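You operate a simulated robot arm through the tools that you are given. There is no shell and no other tool.

You are at the controls of a simulated robot arm. One attempt, no reset.

Task
Put things in order on the top of the prep table. At the end: the brown film roll stands on top of the orange door stop; the red converter (marked "R60") is on the blue coaster; the grey test weight stands on top of the beige paper ball; the orange light meter is on the beige shot list board; the purple probe stands where the red converter stood; whatever was shut is shut again. Leave all else as you found it, and nothing knocked over.

Only the result counts: the job must be done as asked and must still hold three seconds after the hand-in. Knocking over, shifting, dropping, spilling or breaking anything else fails it.

Robot
A 6-joint arm with a two-finger parallel gripper, fixed in place. Base frame: the origin is at the foot of the arm, x ahead of it, y to its left, z up; the work surface is at about z = 0.78. Units: m, rad, N and s.
With the tool pointing down near the work surface it reaches from about 0.26 to 0.68 m from the base axis. Its first joint turns from -1.152 to 1.152 rad. Payload 2.9 kg.
The TCP is the grasp point between the finger pads, 0.03 m short of the fingertips. In the tool frame z runs along the fingers and y along their closing line. Largest opening 0.11 m; finger width 0.02, thickness 0.01; the body of the gripper, 0.048 by 0.112 m, starts 0.055 m behind the TCP.
Orientation is that of the tool frame in the base frame, as [roll, pitch, yaw] about the fixed x, y, z axes, in that order (R = Rz(yaw) Ry(pitch) Rx(roll)). With the fingers straight down and closing along the base's y, the tool's x points along the base's -x, its y along +y and its z along -z.

Tools
- The arm moves only by the tool step_arm. Its argument "deltas" is text: rows parted by semicolons, each of 7 numbers parted by spaces: the turn, a rotation vector about the base's x, y, z in units of 60 degrees (1.0 is 60 degrees), then the shift along the base's x, y, z in units of 250 mm (1.0 is 250 mm), then the opening, from 0 (shut) to 1 (fully open). In form: rx ry rz x y z gripper; .... A call has 1 to 20 rows; each row is the pose to reach, as a shift and turn from the pose commanded when the call began. A call with a number of a shift or a turn outside -1 to 1 is refused whole. A row lasts 0.2 s, in which the tool goes at most 0.05 m and 0.15 rad; a call with a longer step from one row to the next is refused whole, and so is a gripper value outside its range. A pose out of reach is approached as far as the arm can. The call stops where the force on the tool passes 40 N (or 10 N more than at its start, if that is more) or the arm is blocked; 0.2 s more then pass. The fingers move at their own pace (about 0.108 m/s each) and stop on an object; they squeeze with about 39 N. The grip force told is the motor's: it shows also when the fingers shut on nothing. Time passes only in rows, and 0.2 s behind the last, so rows that repeat a pose let the fingers close. The reply holds the time, the measured pose of the TCP, the force on the tool along the base axes, the opening and the grip force, in the units named above and with some noise, with the torque about the TCP (base axes, N m) and any sound that the robot's microphone picked up, and new pictures: "show" is both (left out), scene, wrist or none.
- Cameras (640 x 400 px; columns grow to the right, rows downward): "scene" is fixed at [0.077, 0.4475, 1.369]; the picture's right is [-0.68, -0.74, 0.00], its down [-0.54, 0.49, -0.69] and it looks along [0.50, -0.46, -0.73] (base axes); focal length 274 px, centre (320, 200). "wrist" rides on the gripper at [0.072, 0.017, -0.103] in the tool frame; the picture's right is [-0.23, 0.97, 0.00], its down [-0.76, -0.18, -0.62] and it looks along [-0.61, -0.14, 0.78] (tool axes); focal length 222 px, centre (320, 200). There is no depth. A picture from a camera that has moved, and an enlarged one, comes with that camera's place and axes in the base frame and with its lens.
- inspect(camera, box): a new picture of the part [left, top, right, bottom] of that camera's present view, enlarged. The clock stands still meanwhile.
- hand_in(): hands the job in; it is judged then, once.

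Places have to be worked out from the pictures, the camera data and where the tool is seen. Open the gripper and draw the arm clear of the work before you hand the job in, unless the task says otherwise.

The tools are called as a command line: name --argument value ..., lists and objects as JSON in quotes. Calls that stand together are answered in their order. step_arm: Moves the arm, as the interface text tells. Its arguments: {"type":"object","properties":{"deltas":{"type":"string"},"show":{"type":"string","enum":["both","scene","wrist","none"]}},"required":["deltas"]} The other tools are called the same way: inspect (camera, box) takes an enlarged picture of a part of a camera's view; hand_in () hands the job in.

At the start:

```text
time_s: 0.0
position: [0.4817, -0.1396, 1.0541]
ee_rot: [-3.14, 0.001, -3.141]
ft_force: [0.7, 0.2, -0.1]
moment: [-0.01, 0.0, 0.0]
gripper_width: 0.11
grasp_force: 0.1
```

scene: 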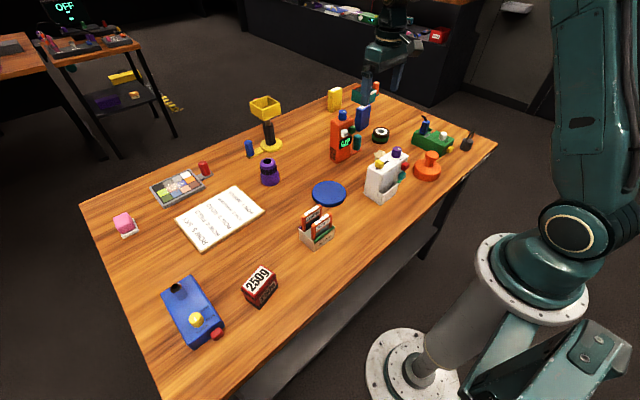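
wrist: 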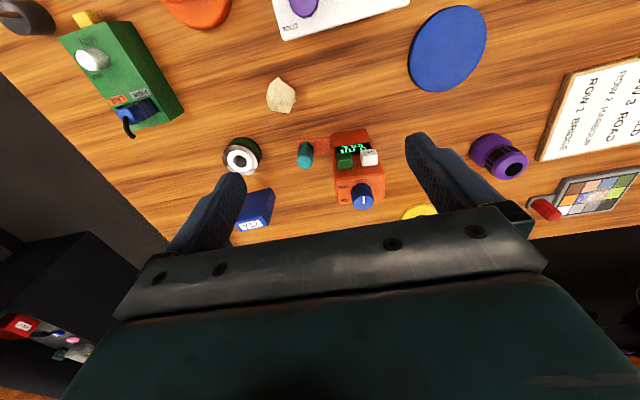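

I'll first look closely at the scene to identify all objects.

inspect --camera "scene" --box '[300, 70, 500, 210]'

inspect --camera "scene" --box '[140, 80, 340, 220]'

inspect --camera "scene" --box '[80, 190, 360, 370]'

inspect --camera "wrist" --box '[0, 0, 320, 250]'

inspect --camera "wrist" --box '[220, 100, 420, 225]'

```text
2.86 times, centred on (400, 140) of scene
camera zoom: at [0.077, 0.4475, 1.369], right [-0.68, -0.74, 0.0], down [-0.54, 0.49, -0.69], along [0.5, -0.46, -0.73], focal length 781 px, centre (91, 371)
```

zoom: 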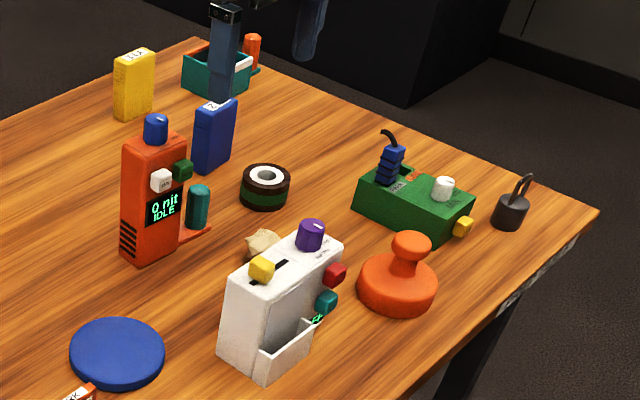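

```text
2.86 times, centred on (240, 150) of scene
camera zoom: at [0.077, 0.4475, 1.369], right [-0.68, -0.74, 0.0], down [-0.54, 0.49, -0.69], along [0.5, -0.46, -0.73], focal length 781 px, centre (549, 343)
```

zoom: 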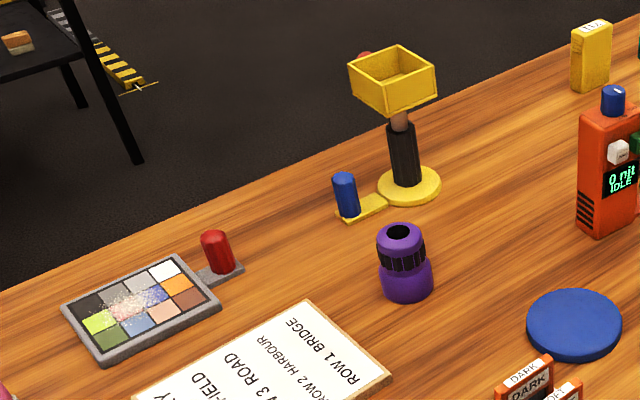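

```text
2.22 times, centred on (220, 280) of scene
camera zoom: at [0.077, 0.4475, 1.369], right [-0.68, -0.74, 0.0], down [-0.54, 0.49, -0.69], along [0.5, -0.46, -0.73], focal length 608 px, centre (542, 22)
```

zoom: 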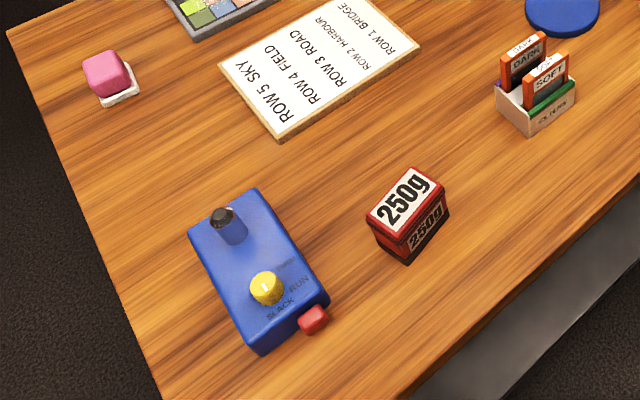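

```text
1.60 times, centred on (160, 125) of wrist
camera zoom: at [0.4079, -0.1224, 1.1569], right [0.23, 0.97, 0.0], down [0.76, -0.18, 0.62], along [0.61, -0.14, -0.78], focal length 355 px, centre (576, 320)
```

zoom: 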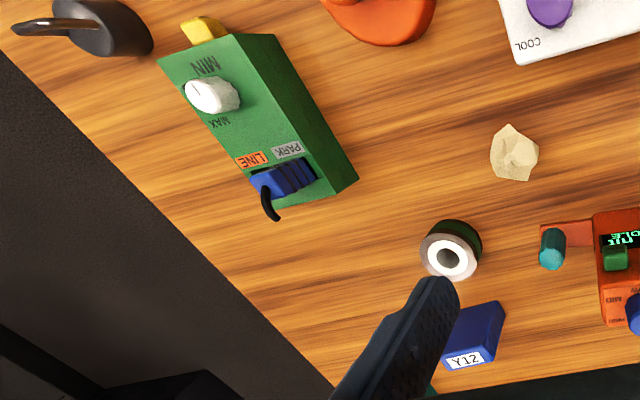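

```text
3.20 times, centred on (320, 162) of wrist
camera zoom: at [0.4079, -0.1224, 1.1569], right [0.23, 0.97, 0.0], down [0.76, -0.18, 0.62], along [0.61, -0.14, -0.78], focal length 711 px, centre (320, 320)
```

zoom: 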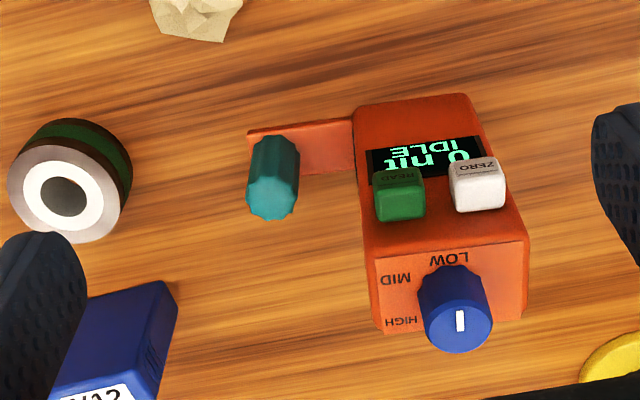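

Most objects are identified; I can't yet see the red converter "R60". I'll zoom further on the white device, the filter caddy, and the teal box.

inspect --camera "scene" --box '[350, 135, 450, 205]'

inspect --camera "scene" --box '[285, 195, 355, 255]'

inspect --camera "scene" --box '[320, 70, 420, 140]'

inspect --camera "scene" --box '[0, 0, 160, 120]'

inspect --camera "wrist" --box '[260, 0, 640, 230]'

inspect --camera "wrist" --box '[0, 300, 120, 380]'

```text
5.71 times, centred on (400, 170) of scene
camera zoom: at [0.077, 0.4475, 1.369], right [-0.68, -0.74, 0.0], down [-0.54, 0.49, -0.69], along [0.5, -0.46, -0.73], focal length 1563 px, centre (-137, 371)
```

zoom: 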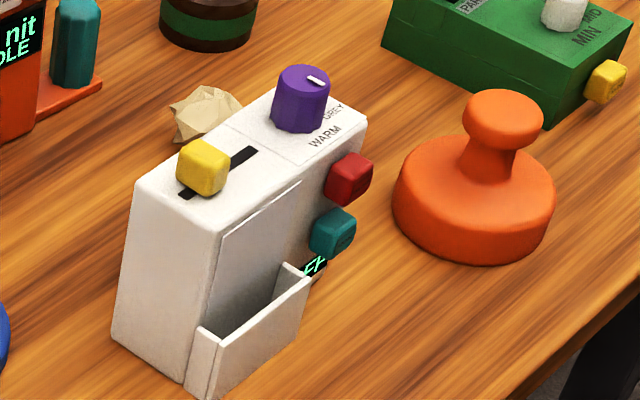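

```text
6.67 times, centred on (320, 225) of scene
camera zoom: at [0.077, 0.4475, 1.369], right [-0.68, -0.74, 0.0], down [-0.54, 0.49, -0.69], along [0.5, -0.46, -0.73], focal length 1823 px, centre (320, 33)
```

zoom: 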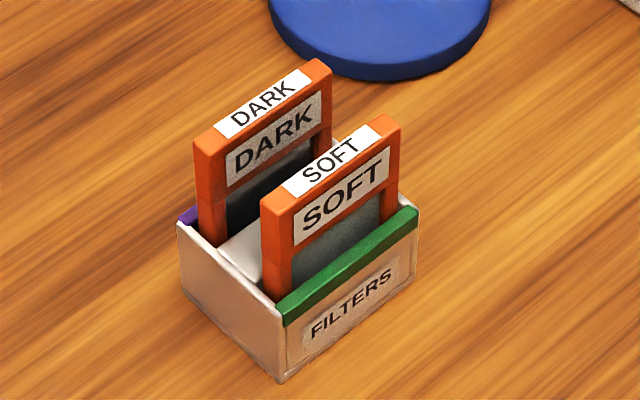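

```text
5.71 times, centred on (370, 105) of scene
camera zoom: at [0.077, 0.4475, 1.369], right [-0.68, -0.74, 0.0], down [-0.54, 0.49, -0.69], along [0.5, -0.46, -0.73], focal length 1563 px, centre (34, 743)
```

zoom: 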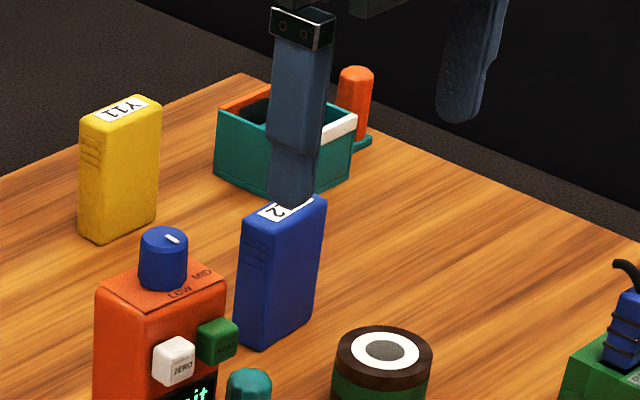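

```text
3.33 times, centred on (80, 60) of scene
camera zoom: at [0.077, 0.4475, 1.369], right [-0.68, -0.74, 0.0], down [-0.54, 0.49, -0.69], along [0.5, -0.46, -0.73], focal length 912 px, centre (1120, 667)
```

zoom: 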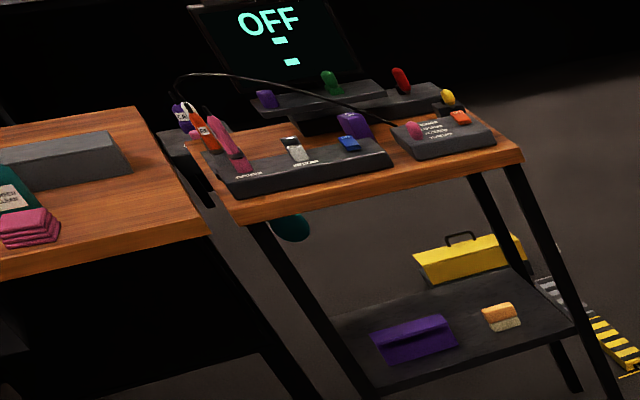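

```text
1.68 times, centred on (450, 115) of wrist
camera zoom: at [0.4079, -0.1224, 1.1569], right [0.23, 0.97, 0.0], down [0.76, -0.18, 0.62], along [0.61, -0.14, -0.78], focal length 374 px, centre (101, 343)
```

zoom: 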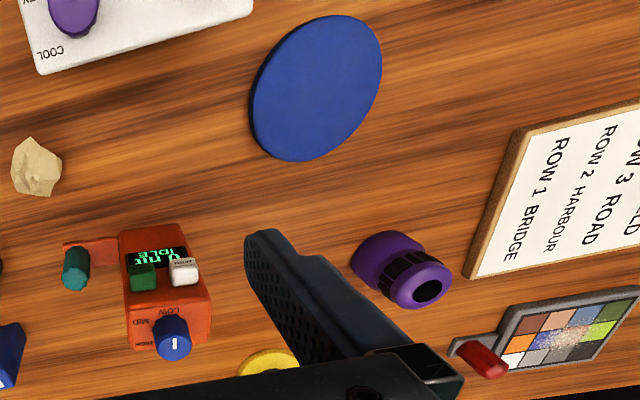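

```text
5.00 times, centred on (60, 340) of wrist
camera zoom: at [0.4079, -0.1224, 1.1569], right [0.23, 0.97, 0.0], down [0.76, -0.18, 0.62], along [0.61, -0.14, -0.78], focal length 1111 px, centre (1620, -500)
```

zoom: 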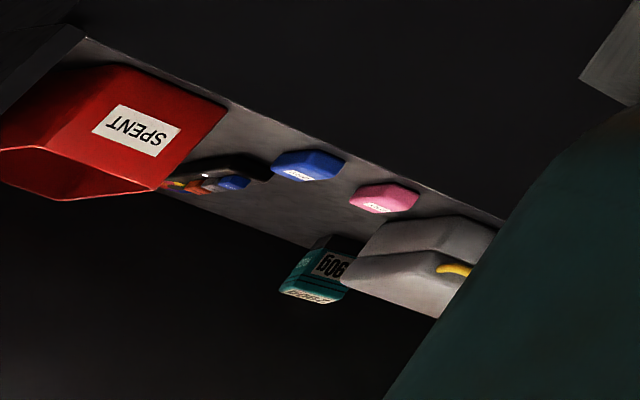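

The red converter isn't visible yet. I'll raise the arm back and up to survey the table with the wrist camera and free the scene camera's view.

step_arm --deltas "0 0 0 -0.1 0.08 0.12 1; 0 0 0 -0.2 0.16 0.24 1; 0 0 0 -0.3 0.24 0.36 1; 0 0 0 -0.4 0.32 0.48 1; 0 0 0 -0.5 0.4 0.6 1"

```text
time_s: 1.2
position: [0.3559, -0.0367, 1.2021]
ee_rot: [3.141, -0.002, -3.14]
ft_force: [-0.1, -0.3, -0.3]
moment: [0.0, -0.06, -0.01]
gripper_width: 0.1097
grasp_force: 0.1
camera wrist: at [0.2828, -0.0196, 1.3049], right [0.23, 0.97, 0.0], down [0.76, -0.18, 0.62], along [0.61, -0.14, -0.78], focal length 222 px, centre (320, 200)
```

scene: 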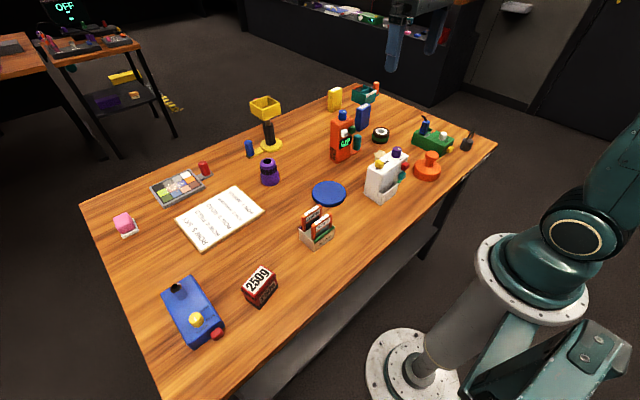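
wrist: 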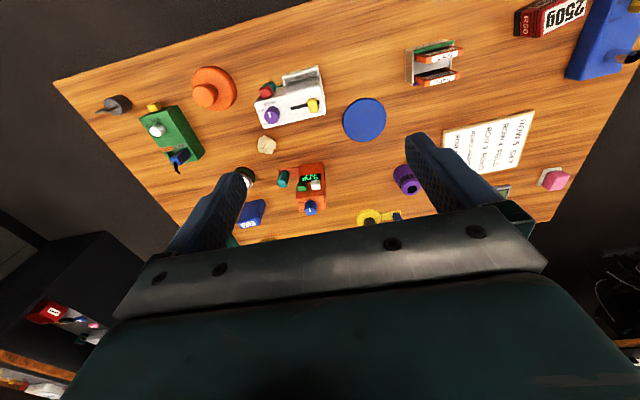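

The red block's end face seems to carry small lettering in the wrist view. I'll zoom in there, and on other parts.

inspect --camera "wrist" --box '[490, 0, 640, 94]'

inspect --camera "scene" --box '[220, 250, 300, 310]'

inspect --camera "wrist" --box '[240, 30, 480, 180]'

inspect --camera "scene" --box '[320, 70, 420, 140]'

inspect --camera "scene" --box '[230, 80, 310, 160]'

```text
4.26 times, centred on (565, 47) of wrist
camera zoom: at [0.2828, -0.0196, 1.3049], right [0.23, 0.97, 0.0], down [0.76, -0.18, 0.62], along [0.61, -0.14, -0.78], focal length 945 px, centre (-723, 851)
```

zoom: 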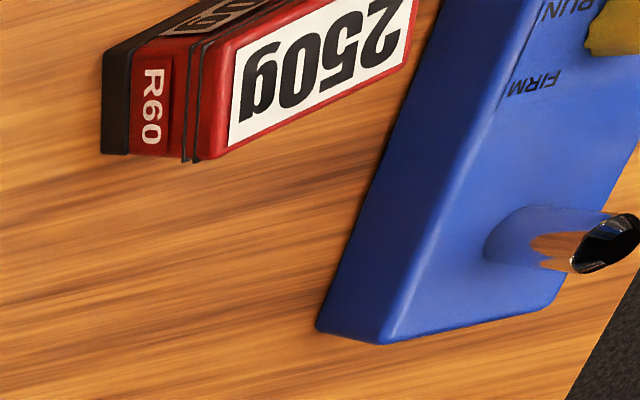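

```text
6.67 times, centred on (260, 280) of scene
camera zoom: at [0.077, 0.4475, 1.3689], right [-0.68, -0.74, 0.0], down [-0.54, 0.49, -0.69], along [0.5, -0.46, -0.73], focal length 1823 px, centre (720, -333)
```

zoom: 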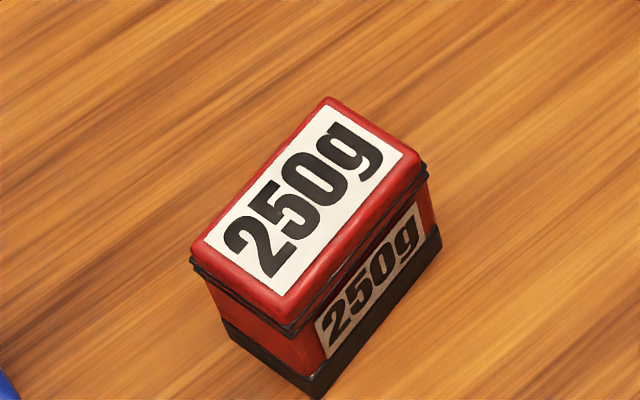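

```text
2.67 times, centred on (360, 105) of wrist
camera zoom: at [0.2828, -0.0196, 1.3049], right [0.23, 0.97, 0.0], down [0.76, -0.18, 0.62], along [0.61, -0.14, -0.78], focal length 592 px, centre (213, 453)
```

zoom: 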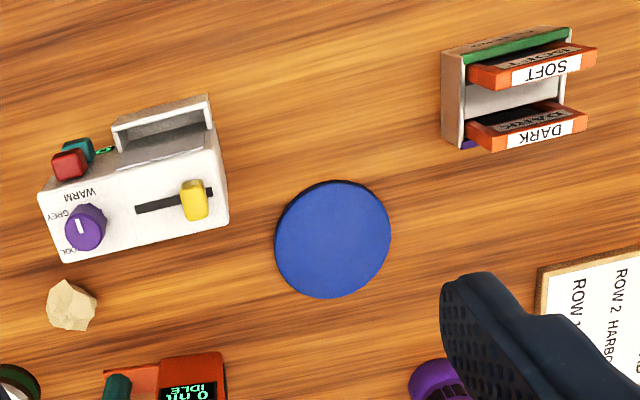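

```text
5.71 times, centred on (370, 105) of scene
camera zoom: at [0.077, 0.4475, 1.3689], right [-0.68, -0.74, 0.0], down [-0.54, 0.49, -0.69], along [0.5, -0.46, -0.73], focal length 1563 px, centre (34, 743)
```

zoom: 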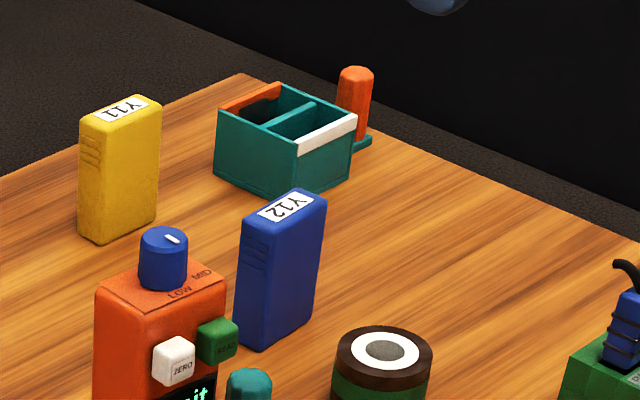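

```text
5.00 times, centred on (270, 120) of scene
camera zoom: at [0.077, 0.4475, 1.3689], right [-0.68, -0.74, 0.0], down [-0.54, 0.49, -0.69], along [0.5, -0.46, -0.73], focal length 1367 px, centre (570, 600)
```

zoom: 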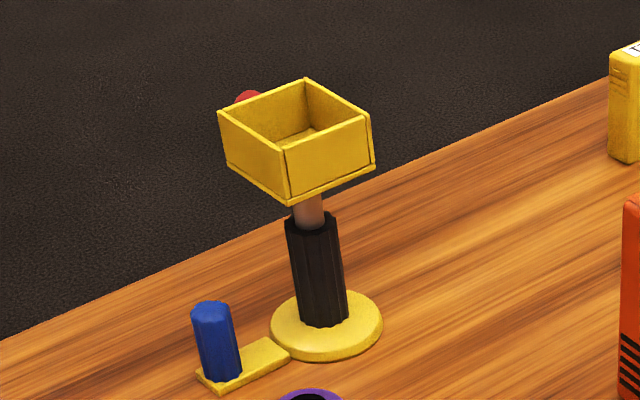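

The red block carries "R60" on its end, so it is the red converter (its top is marked 250 g). I estimate it at about (0.362, 0.362), roughly 0.04 × 0.062 × 0.05, with its long side about 15° off the y axis. I'll move over toward it, turning the tool 15°.

step_arm --deltas "0 0 0.05 0 0.16 -0.08 1; 0 0 0.1 0 0.32 -0.16 1; 0 0 0.15 0 0.48 -0.24 1; 0 0 0.2 0 0.64 -0.32 1; 0 0 0.25 0 0.8 -0.4 1; 0 0 0.25 0 0.96 -0.4 1" --show "none"

step_arm --deltas "0 0 0 0 0.15 -0.08 1; 0 0 0 0 0.3 -0.16 1; 0 0 0 0 0.45 -0.24 1; 0 0 0 0 0.6 -0.32 1; 0 0 0 0 0.6 -0.45 1; 0 0 0 0 0.6 -0.45 1"

```text
time_s: 2.6
position: [0.3564, 0.2006, 1.1036]
ee_rot: [3.141, 0.001, -2.881]
ft_force: [0.6, 0.4, 1.1]
moment: [-0.02, 0.01, -0.01]
gripper_width: 0.11
grasp_force: 0.1
```

```text
time_s: 4.0
position: [0.3572, 0.3515, 0.9899]
ee_rot: [3.14, -0.001, -2.879]
ft_force: [0.0, 0.5, 0.1]
moment: [0.0, -0.04, -0.01]
gripper_width: 0.1103
grasp_force: 0.0
camera wrist: at [0.2813, 0.3487, 1.0925], right [-0.03, 1.0, 0.0], down [0.78, 0.03, 0.62], along [0.62, 0.02, -0.78], focal length 222 px, centre (320, 200)
```

scene: 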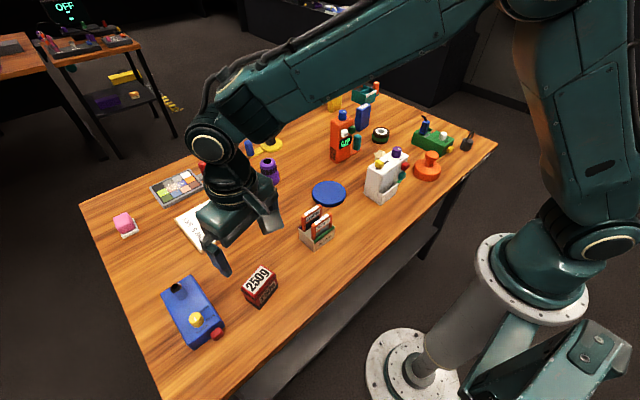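
wrist: 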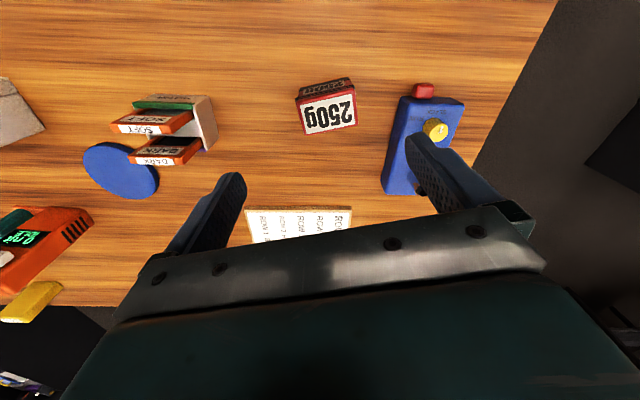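

The converter is in view; I'll zoom to measure its corners precisely.

inspect --camera "wrist" --box '[270, 55, 390, 130]'

inspect --camera "wrist" --box '[270, 70, 390, 145]'

```text
5.33 times, centred on (330, 92) of wrist
camera zoom: at [0.2813, 0.3487, 1.0925], right [-0.03, 1.0, 0.0], down [0.78, 0.03, 0.62], along [0.62, 0.02, -0.78], focal length 1185 px, centre (267, 773)
```

zoom: 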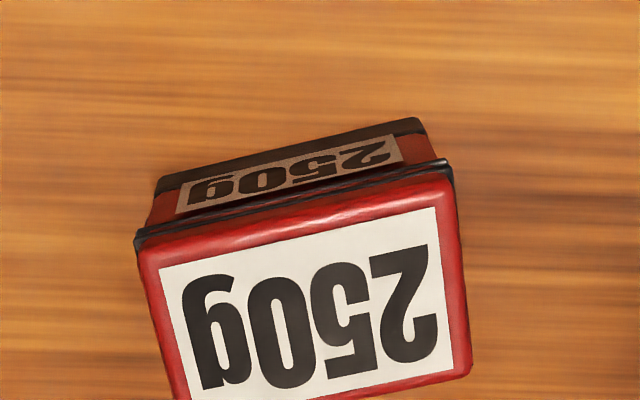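

```text
5.33 times, centred on (330, 108) of wrist
camera zoom: at [0.2813, 0.3487, 1.0925], right [-0.03, 1.0, 0.0], down [0.78, 0.03, 0.62], along [0.62, 0.02, -0.78], focal length 1185 px, centre (267, 693)
```

zoom: 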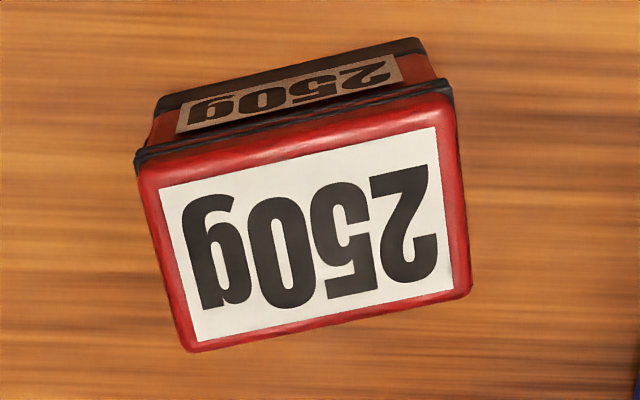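

The converter's centre is at about (0.362, 0.3605) with its top at z≈0.83, and the fingers are lined up with its long axis. I'll go down astride it and close.

step_arm --deltas "0 0 0 0.023 0.04 -0.1 1; 0 0 0 0.023 0.04 -0.28 1; 0 0 0 0.023 0.04 -0.44 1; 0 0 0 0.023 0.04 -0.58 1; 0 0 0 0.023 0.04 -0.66 1; 0 0 0 0.023 0.04 -0.7 1; 0 0 0 0.023 0.04 -0.7 1"

```text
time_s: 5.6
position: [0.3605, 0.3601, 0.817]
ee_rot: [3.141, 0.001, -2.88]
ft_force: [0.0, 0.4, -0.5]
moment: [0.02, -0.02, -0.01]
gripper_width: 0.1099
grasp_force: 0.0
camera wrist: at [0.2864, 0.358, 0.9187], right [-0.03, 1.0, 0.0], down [0.78, 0.03, 0.62], along [0.62, 0.02, -0.78], focal length 222 px, centre (320, 200)
```

scene: 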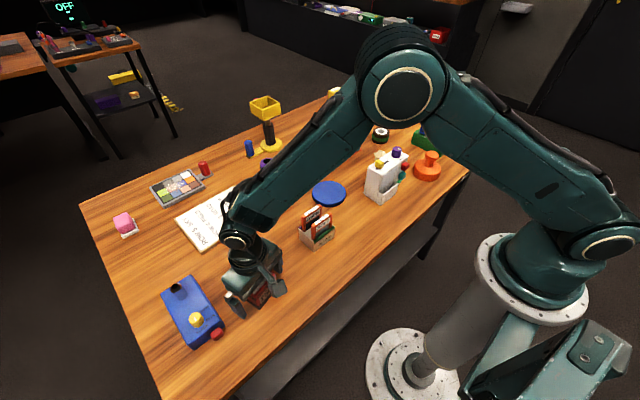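
wrist: 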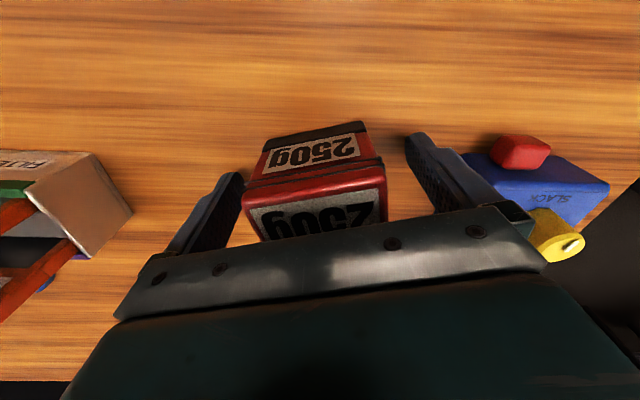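

The block sits between the fingers with no contact force. I'll close and hold before lifting.

step_arm --deltas "0 0 0 0 0 0 0.4; 0 0 0 0 0 0 0.2; 0 0 0 0 0 0 0; 0 0 0 0 0 0 0; 0 0 0 0 0 0 0" --show "wrist"

```text
time_s: 6.8
position: [0.3604, 0.3597, 0.8163]
ee_rot: [3.141, -0.002, -2.88]
ft_force: [0.4, 0.6, -0.2]
moment: [0.08, -0.01, -0.01]
gripper_width: 0.0637
grasp_force: 39.1
camera wrist: at [0.2864, 0.358, 0.9188], right [-0.03, 1.0, 0.0], down [0.78, 0.03, 0.62], along [0.62, 0.02, -0.78], focal length 222 px, centre (320, 200)
```

wrist: 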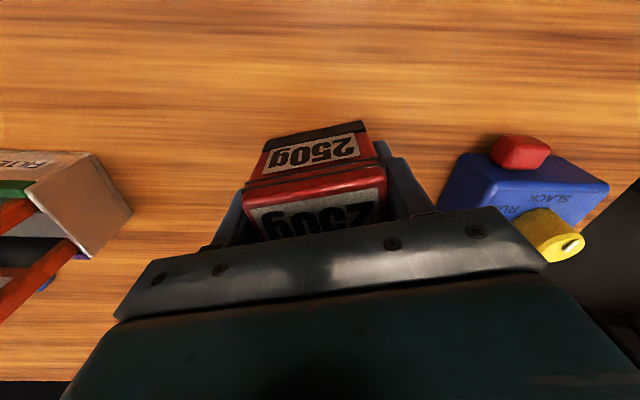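

Gripped at 63.7 mm. I'll lift straight up, then travel toward the coaster.

step_arm --deltas "0 0 0 0 0 0.08 0; 0 0 0 0 0 0.24 0; 0 0 0 0 0 0.4 0; 0 0 0 0 0 0.56 0; 0 0 0 0 0 0.7 0; 0 0 0 0.05 -0.14 0.7 0; 0 0 0 0.1 -0.28 0.7 0; 0 0 0 0.15 -0.42 0.7 0; 0 0 0 0.2 -0.56 0.7 0; 0 0 0 0.25 -0.7 0.7 0; 0 0 0 0.3 -0.84 0.7 0; 0 0 0 0.35 -0.98 0.7 0" --show "none"

step_arm --deltas "0 0 0 0.06 -0.12 0 0; 0 0 0 0.112 -0.24 -0.05 0; 0 0 0 0.112 -0.302 -0.2 0; 0 0 0 0.112 -0.302 -0.2 0"

```text
time_s: 9.4
position: [0.4494, 0.1128, 0.9925]
ee_rot: [3.141, 0.0, -2.879]
ft_force: [0.5, -0.3, 0.7]
moment: [0.04, -0.04, 0.0]
gripper_width: 0.0
grasp_force: 38.3
```

```text
time_s: 10.4
position: [0.4767, 0.0396, 0.9399]
ee_rot: [-3.141, 0.0, -2.88]
ft_force: [0.5, 0.1, 0.1]
moment: [-0.03, -0.03, -0.03]
gripper_width: 0.0
grasp_force: 38.0
camera wrist: at [0.4013, 0.0368, 1.0425], right [-0.03, 1.0, 0.0], down [0.78, 0.03, 0.62], along [0.62, 0.02, -0.78], focal length 222 px, centre (320, 200)
```

scene: 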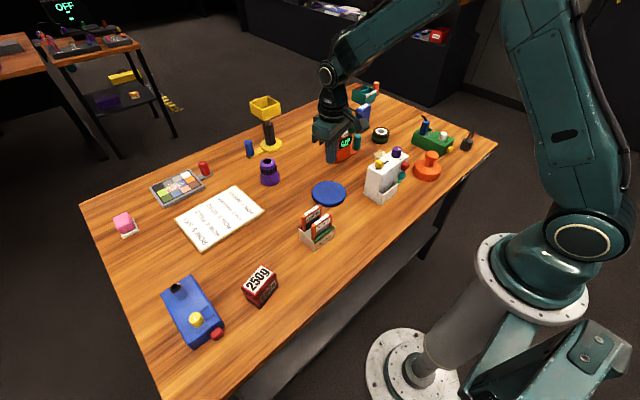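
wrist: 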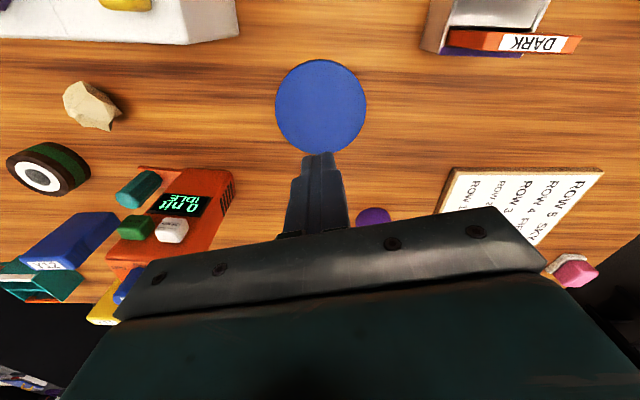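

The gripper reads 0: the converter slipped out and is still standing at its place. I'll check closely what state it is in.

inspect --camera "scene" --box '[220, 250, 300, 310]'

inspect --camera "scene" --box '[280, 90, 480, 220]'

```text
6.67 times, centred on (260, 280) of scene
camera zoom: at [0.077, 0.4475, 1.369], right [-0.68, -0.74, 0.0], down [-0.54, 0.49, -0.69], along [0.5, -0.46, -0.73], focal length 1823 px, centre (720, -333)
```

zoom: 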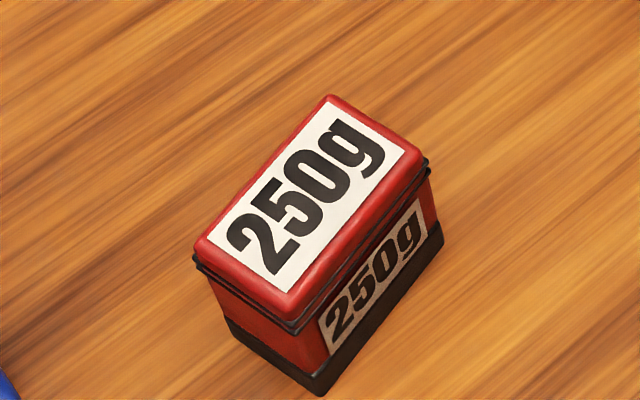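

```text
3.08 times, centred on (380, 155) of scene
camera zoom: at [0.077, 0.4475, 1.369], right [-0.68, -0.74, 0.0], down [-0.54, 0.49, -0.69], along [0.5, -0.46, -0.73], focal length 841 px, centre (135, 338)
```

zoom: 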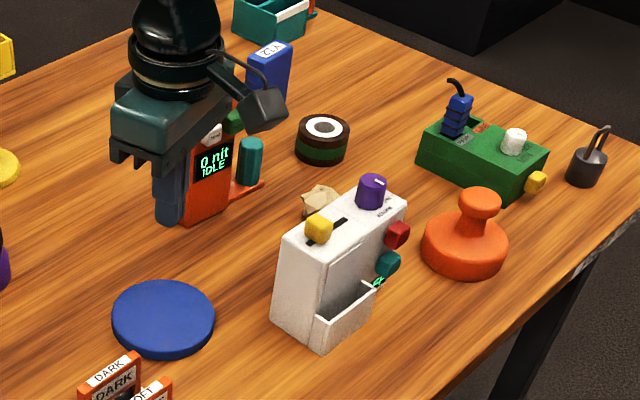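

The converter only moved by about 1 mm; the fingers simply slid off. I'll return above it, look more closely at its profile, and grip again with a slow lift.

step_arm --deltas "0 0 0 0 0 0.15 0.3; 0 0 0 -0.05 0.14 0.2 0.8; 0 0 0 -0.1 0.28 0.2 1; 0 0 0 -0.15 0.42 0.2 1; 0 0 0 -0.2 0.56 0.2 1; 0 0 0 -0.25 0.7 0.2 1; 0 0 0 -0.3 0.84 0.2 1; 0 0 0 -0.35 0.98 0.2 1" --show "none"

step_arm --deltas "0 0 0 -0.06 0.14 0 1; 0 0 0 -0.112 0.302 -0.05 1; 0 0 0 -0.112 0.302 -0.2 1; 0 0 0 -0.112 0.302 -0.35 1; 0 0 0 -0.112 0.302 -0.35 1"

```text
time_s: 12.2
position: [0.3876, 0.286, 0.9911]
ee_rot: [3.141, 0.001, -2.879]
ft_force: [-0.3, 1.0, 0.0]
moment: [0.01, 0.01, 0.0]
gripper_width: 0.1101
grasp_force: 0.0
```

```text
time_s: 13.4
position: [0.3614, 0.359, 0.9043]
ee_rot: [3.141, 0.001, -2.88]
ft_force: [-0.4, -0.5, -0.8]
moment: [0.02, 0.01, 0.01]
gripper_width: 0.1101
grasp_force: 0.1
camera wrist: at [0.2858, 0.3573, 1.0071], right [-0.03, 1.0, 0.0], down [0.78, 0.03, 0.62], along [0.62, 0.02, -0.78], focal length 222 px, centre (320, 200)
```

scene: 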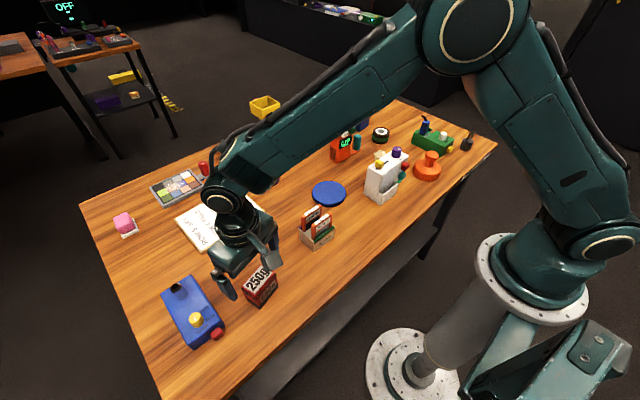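
wrist: 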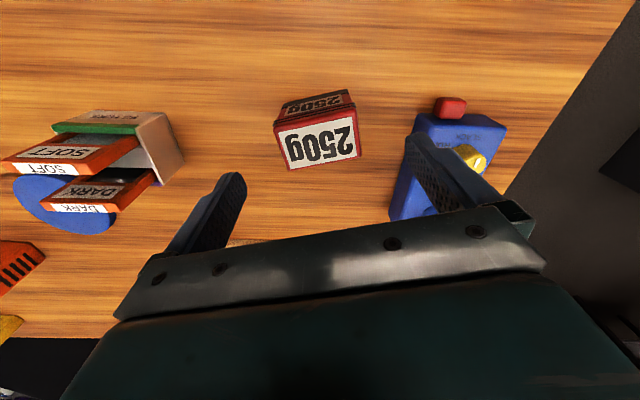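

I'll zoom on the converter from here.

inspect --camera "wrist" --box '[260, 75, 380, 175]'

```text
4.00 times, centred on (320, 125) of wrist
camera zoom: at [0.2858, 0.3573, 1.0071], right [-0.03, 1.0, 0.0], down [0.78, 0.03, 0.62], along [0.62, 0.02, -0.78], focal length 888 px, centre (320, 500)
```

zoom: 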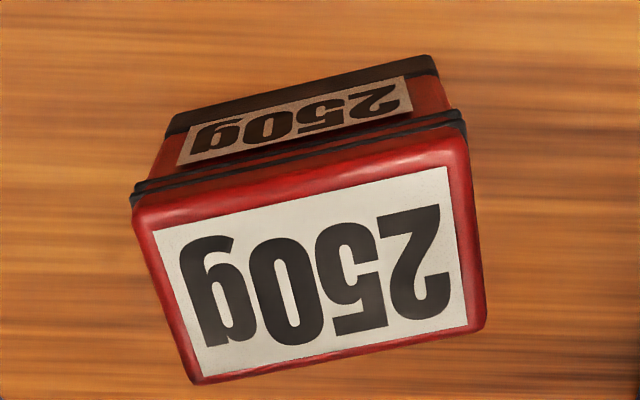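

I'll go down a bit lower (tips just above the table), close, wait, then lift only slightly to read the load.

step_arm --deltas "0 0 0 0 0 -0.15 1; 0 0 0 0 0 -0.28 1; 0 0 0 0 0 -0.34 1; 0 0 0 0 0 -0.366 1; 0 0 0 0 0 -0.366 1; 0 0 0 0 0 -0.366 0.5; 0 0 0 0 0 -0.366 0; 0 0 0 0 0 -0.366 0; 0 0 0 0 0 -0.366 0; 0 0 0 0 0 -0.366 0; 0 0 0 0 0 -0.366 0" --show "wrist"

step_arm --deltas "0 0 0 0 0 0.01 0; 0 0 0 0 0 0.02 0; 0 0 0 0 0 0.03 0; 0 0 0 0 0 0.04 0; 0 0 0 0 0 0.05 0; 0 0 0 0 0 0.06 0; 0 0 0 0 0 0.06 0"

```text
time_s: 15.8
position: [0.3617, 0.361, 0.8123]
ee_rot: [-3.141, 0.0, -2.878]
ft_force: [0.9, 0.4, -0.2]
moment: [0.01, -0.05, 0.02]
gripper_width: 0.0638
grasp_force: 39.4
camera wrist: at [0.2866, 0.3584, 0.9159], right [-0.03, 1.0, 0.0], down [0.78, 0.03, 0.62], along [0.62, 0.02, -0.78], focal length 222 px, centre (320, 200)
```

wrist: 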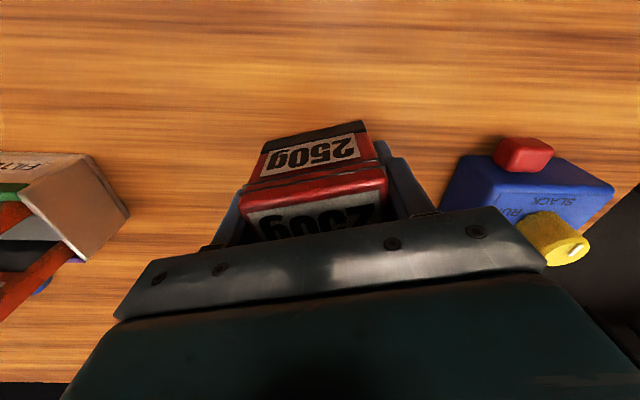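

```text
time_s: 17.4
position: [0.3628, 0.3601, 0.8278]
ee_rot: [3.141, 0.0, -2.88]
ft_force: [-0.3, 0.4, -2.1]
moment: [-0.02, -0.03, -0.02]
gripper_width: 0.0636
grasp_force: 38.7
camera wrist: at [0.2875, 0.3584, 0.931], right [-0.03, 1.0, 0.0], down [0.78, 0.03, 0.62], along [0.62, 0.02, -0.78], focal length 222 px, centre (320, 200)
```

scene: 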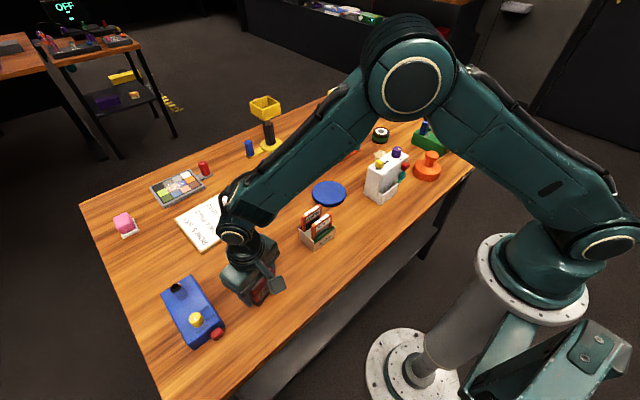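
wrist: 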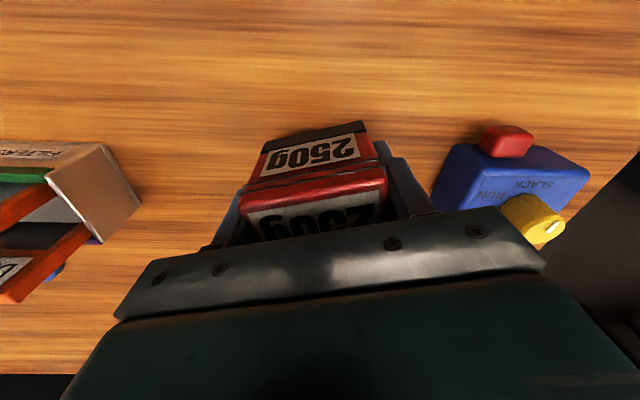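

Now the block is off the table with the gripper (about 2 N load). I'll keep lifting gently and check again.

step_arm --deltas "0 0 0 0 0 0.04 0; 0 0 0 0 0 0.08 0; 0 0 0 0 0 0.13 0; 0 0 0 0 0 0.18 0; 0 0 0 0 0 0.23 0; 0 0 0 0 0 0.28 0; 0 0 0 0 0 0.33 0; 0 0 0 0 0 0.38 0; 0 0 0 0 0 0.42 0"

```text
time_s: 19.4
position: [0.3613, 0.3604, 0.933]
ee_rot: [3.14, 0.001, -2.879]
ft_force: [-0.3, 0.1, -2.3]
moment: [0.0, -0.03, 0.01]
gripper_width: 0.0637
grasp_force: 38.9
camera wrist: at [0.2859, 0.3585, 1.0359], right [-0.03, 1.0, 0.0], down [0.78, 0.03, 0.62], along [0.62, 0.02, -0.78], focal length 222 px, centre (320, 200)
```

scene: 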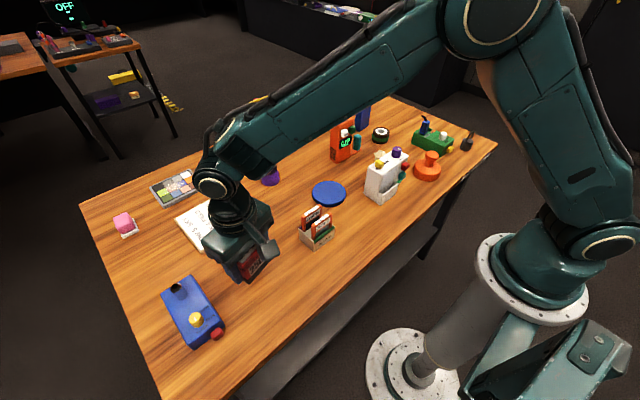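
wrist: 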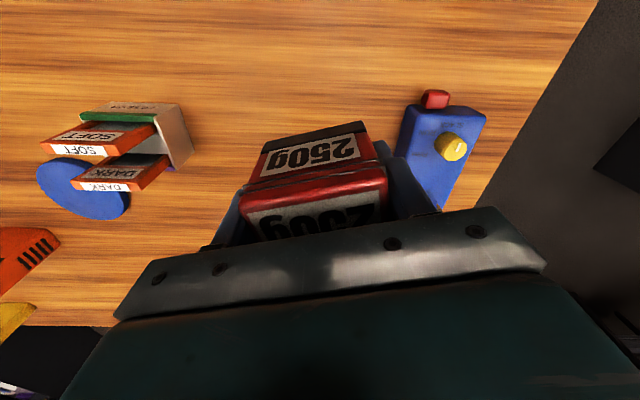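

Firmly held at z≈0.933. I'll carry it moderately slowly toward the coaster.

step_arm --deltas "0 0 0 0 -0.03 0.05 0; 0 0 0 0.02 -0.1 0.1 0; 0 0 0 0.06 -0.21 0.12 0; 0 0 0 0.1 -0.32 0.12 0; 0 0 0 0.14 -0.43 0.12 0; 0 0 0 0.18 -0.54 0.12 0; 0 0 0 0.22 -0.65 0.12 0; 0 0 0 0.26 -0.76 0.12 0; 0 0 0 0.3 -0.87 0.12 0; 0 0 0 0.34 -0.98 0.12 0; 0 0 0 0.34 -0.98 0.12 0" --show "wrist"

```text
time_s: 21.8
position: [0.4447, 0.1152, 0.9632]
ee_rot: [3.14, -0.001, -2.88]
ft_force: [-0.9, 0.5, -1.7]
moment: [0.02, 0.02, 0.01]
gripper_width: 0.0639
grasp_force: 38.9
camera wrist: at [0.3705, 0.1133, 1.0657], right [-0.03, 1.0, 0.0], down [0.78, 0.03, 0.62], along [0.62, 0.02, -0.78], focal length 222 px, centre (320, 200)
```

wrist: 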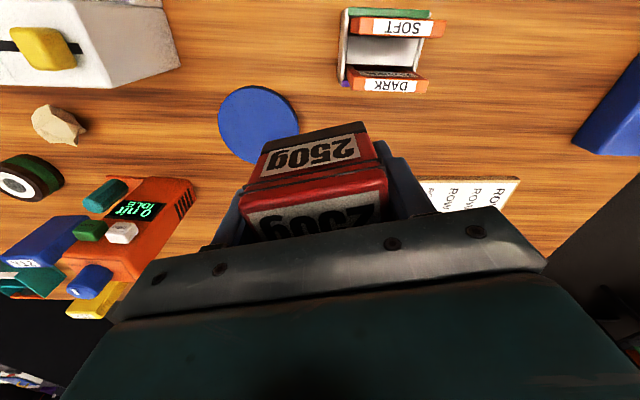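

Still held. The coaster's centre is about (0.475, 0.039). I'll move over it and lower to just above.

step_arm --deltas "0 0 0 0.04 -0.1 0 0; 0 0 0 0.08 -0.2 0 0; 0 0 0 0.11 -0.306 0 0; 0 0 0 0.11 -0.306 -0.1 0; 0 0 0 0.11 -0.306 -0.2 0; 0 0 0 0.11 -0.306 -0.3 0; 0 0 0 0.11 -0.306 -0.4 0; 0 0 0 0.11 -0.306 -0.48 0; 0 0 0 0.11 -0.306 -0.52 0; 0 0 0 0.11 -0.306 -0.52 0"

```text
time_s: 24.0
position: [0.4738, 0.0402, 0.8317]
ee_rot: [3.141, 0.001, -2.88]
ft_force: [0.4, 0.1, -2.2]
moment: [-0.01, 0.07, -0.02]
gripper_width: 0.0637
grasp_force: 38.7
camera wrist: at [0.3994, 0.0378, 0.9343], right [-0.03, 1.0, 0.0], down [0.78, 0.03, 0.62], along [0.62, 0.02, -0.78], focal length 222 px, centre (320, 200)
```

scene: 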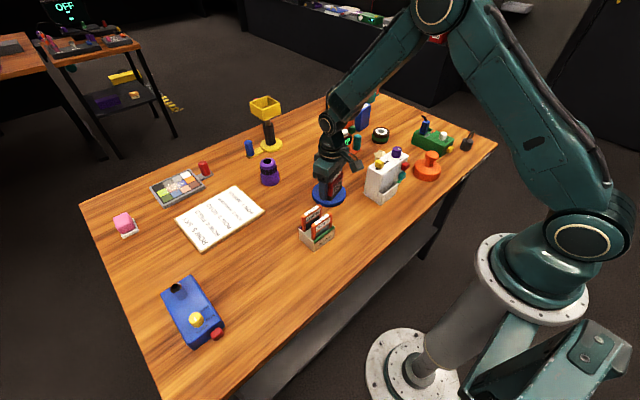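
wrist: 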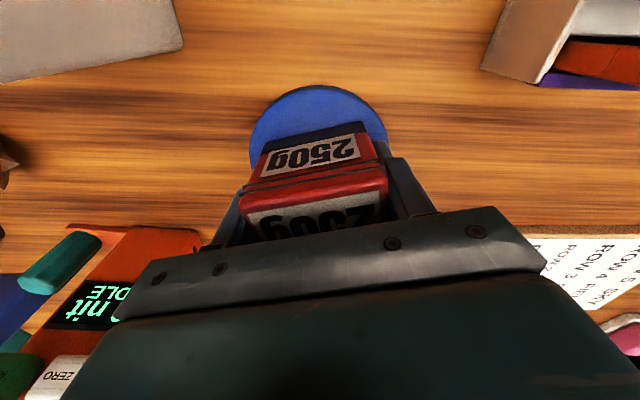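

Centred over the coaster. I'll lower in small steps to feel contact.

step_arm --deltas "0 0 0 0 0 -0.012 0; 0 0 0 0 0 -0.024 0; 0 0 0 0 0 -0.032 0; 0 0 0 0 0 -0.032 0" --show "none"

inspect --camera "scene" --box '[290, 130, 380, 220]'

```text
time_s: 25.0
position: [0.4767, 0.0392, 0.826]
ee_rot: [3.14, 0.006, -2.88]
ft_force: [-1.3, 2.0, 27.3]
moment: [0.12, -0.03, -0.01]
gripper_width: 0.0637
grasp_force: 39.2
```

```text
4.44 times, centred on (335, 175) of scene
camera zoom: at [0.0766, 0.4475, 1.369], right [-0.68, -0.74, 0.0], down [-0.54, 0.49, -0.69], along [0.5, -0.46, -0.73], focal length 1215 px, centre (253, 311)
```

zoom: 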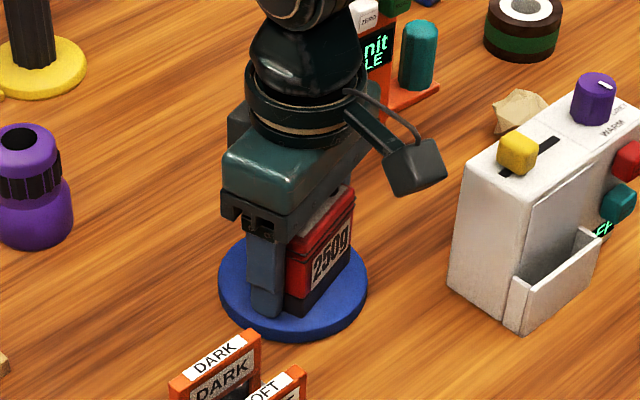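

Contact (27 N press). I'll ease off by about 1 mm, open the fingers and withdraw upward.

step_arm --deltas "0 0 0 0 0 0.005 0; 0 0 0 0 0 0.005 0.3; 0 0 0 0 0 0.006 0.62; 0 0 0 0 0 0.006 0.8; 0 0 0 0 0 0.01 0.9; 0 0 0 0 0 0.01 0.9; 0 0 0 0 0 0.1 0.9; 0 0 0 0 0 0.25 0.9; 0 0 0 0 0 0.4 0.9; 0 0 0 0 0 0.5 0.9"

```text
time_s: 27.2
position: [0.4727, 0.0393, 0.9501]
ee_rot: [3.14, 0.0, -2.882]
ft_force: [-1.1, -0.6, 0.0]
moment: [-0.02, 0.0, -0.01]
gripper_width: 0.0992
grasp_force: 0.1
camera wrist: at [0.3984, 0.0364, 1.0524], right [-0.03, 1.0, 0.0], down [0.78, 0.03, 0.62], along [0.62, 0.02, -0.78], focal length 222 px, centre (320, 200)
```

scene: 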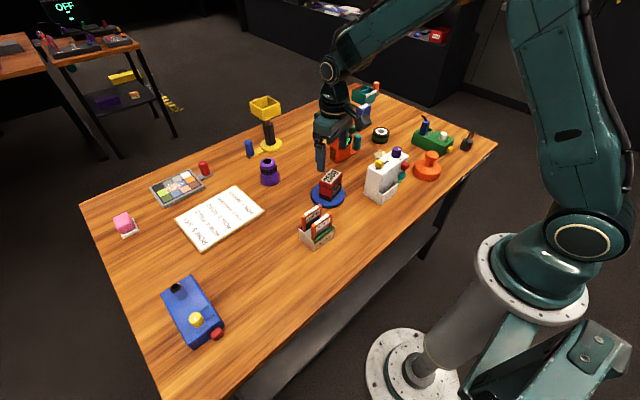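
wrist: 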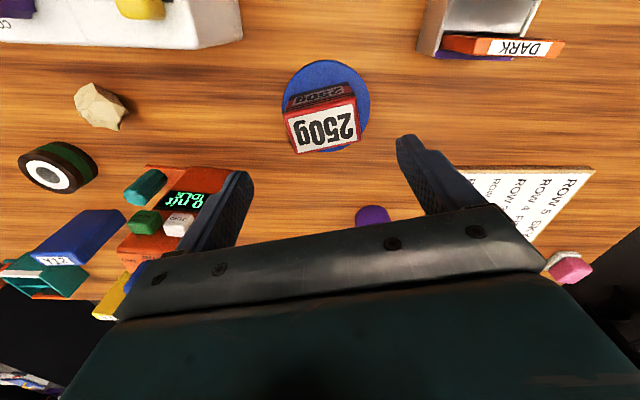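

The converter stands on the coaster. Next the purple probe; I'll move to hover near it for a close look.

step_arm --deltas "0 0 0 0.05 0.04 0.12 1; 0 0 0 0.18 0.13 0.15 1; 0 0 0 0.3 0.22 0.15 1; 0 0 0 0.42 0.31 0.15 1; 0 0 0 0.5 0.38 0.15 1; 0 0 0 0.5 0.38 0.15 1"

inspect --camera "wrist" --box '[240, 80, 420, 200]'

inspect --camera "scene" --box '[230, 130, 310, 200]'

```text
time_s: 28.6
position: [0.6003, 0.1337, 0.9859]
ee_rot: [3.14, -0.001, -2.88]
ft_force: [0.3, 0.2, 0.7]
moment: [0.0, -0.05, -0.01]
gripper_width: 0.11
grasp_force: 0.1
camera wrist: at [0.5252, 0.1314, 1.0894], right [-0.03, 1.0, 0.0], down [0.78, 0.03, 0.62], along [0.62, 0.02, -0.78], focal length 222 px, centre (320, 200)
```

scene: 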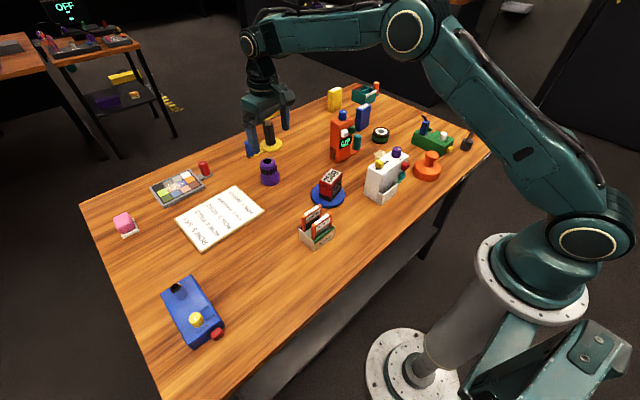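
wrist: 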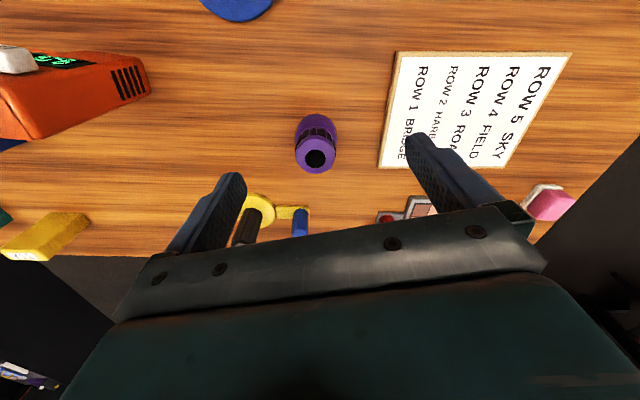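

```text
3.33 times, centred on (330, 140) of wrist
camera zoom: at [0.5252, 0.1314, 1.0894], right [-0.03, 1.0, 0.0], down [0.78, 0.03, 0.62], along [0.62, 0.02, -0.78], focal length 740 px, centre (287, 400)
```

zoom: 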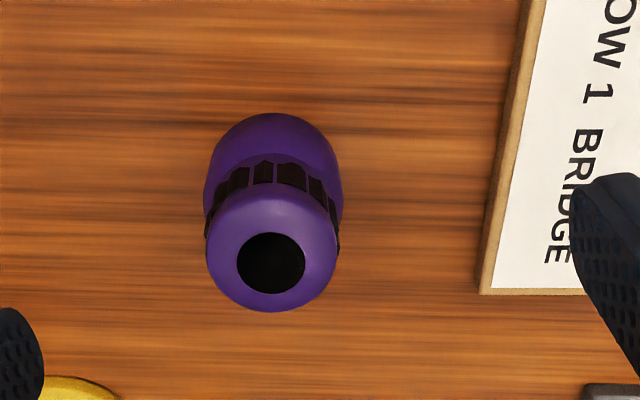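

```text
5.71 times, centred on (270, 165) of scene
camera zoom: at [0.077, 0.4475, 1.369], right [-0.68, -0.74, 0.0], down [-0.54, 0.49, -0.69], along [0.5, -0.46, -0.73], focal length 1563 px, centre (606, 400)
```

zoom: 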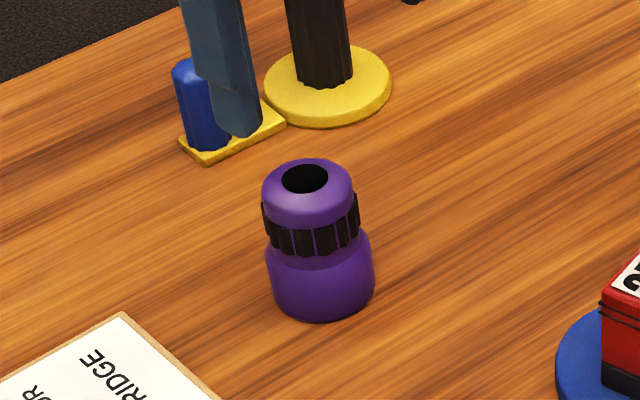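

The probe stands at about (0.652, 0.129), base diameter ≈ 56 mm, height ≈ 73 mm. I'll move above it and descend around its body.

step_arm --deltas "0 0 0 0.1 -0.01 0 1; 0 0 0 0.208 -0.021 0 1; 0 0 0 0.208 -0.021 -0.12 1; 0 0 0 0.208 -0.021 -0.26 1; 0 0 0 0.208 -0.021 -0.3 1; 0 0 0 0.208 -0.021 -0.3 1"

```text
time_s: 30.0
position: [0.6527, 0.1303, 0.9117]
ee_rot: [-3.141, 0.0, -2.88]
ft_force: [0.6, 1.1, 0.4]
moment: [0.01, -0.01, -0.02]
gripper_width: 0.11
grasp_force: 0.0
camera wrist: at [0.5764, 0.1277, 1.0145], right [-0.03, 1.0, 0.0], down [0.78, 0.03, 0.62], along [0.62, 0.02, -0.78], focal length 222 px, centre (320, 200)
```

scene: 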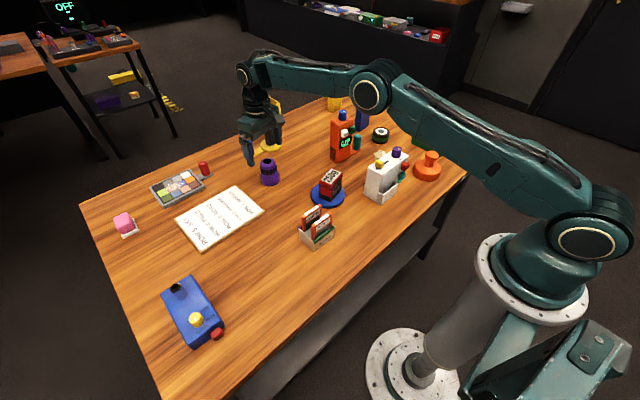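
wrist: 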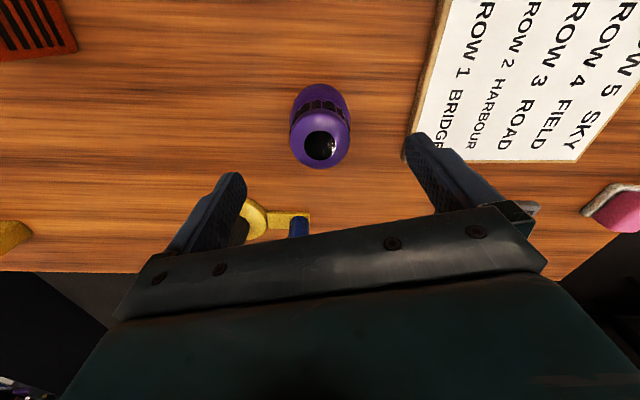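

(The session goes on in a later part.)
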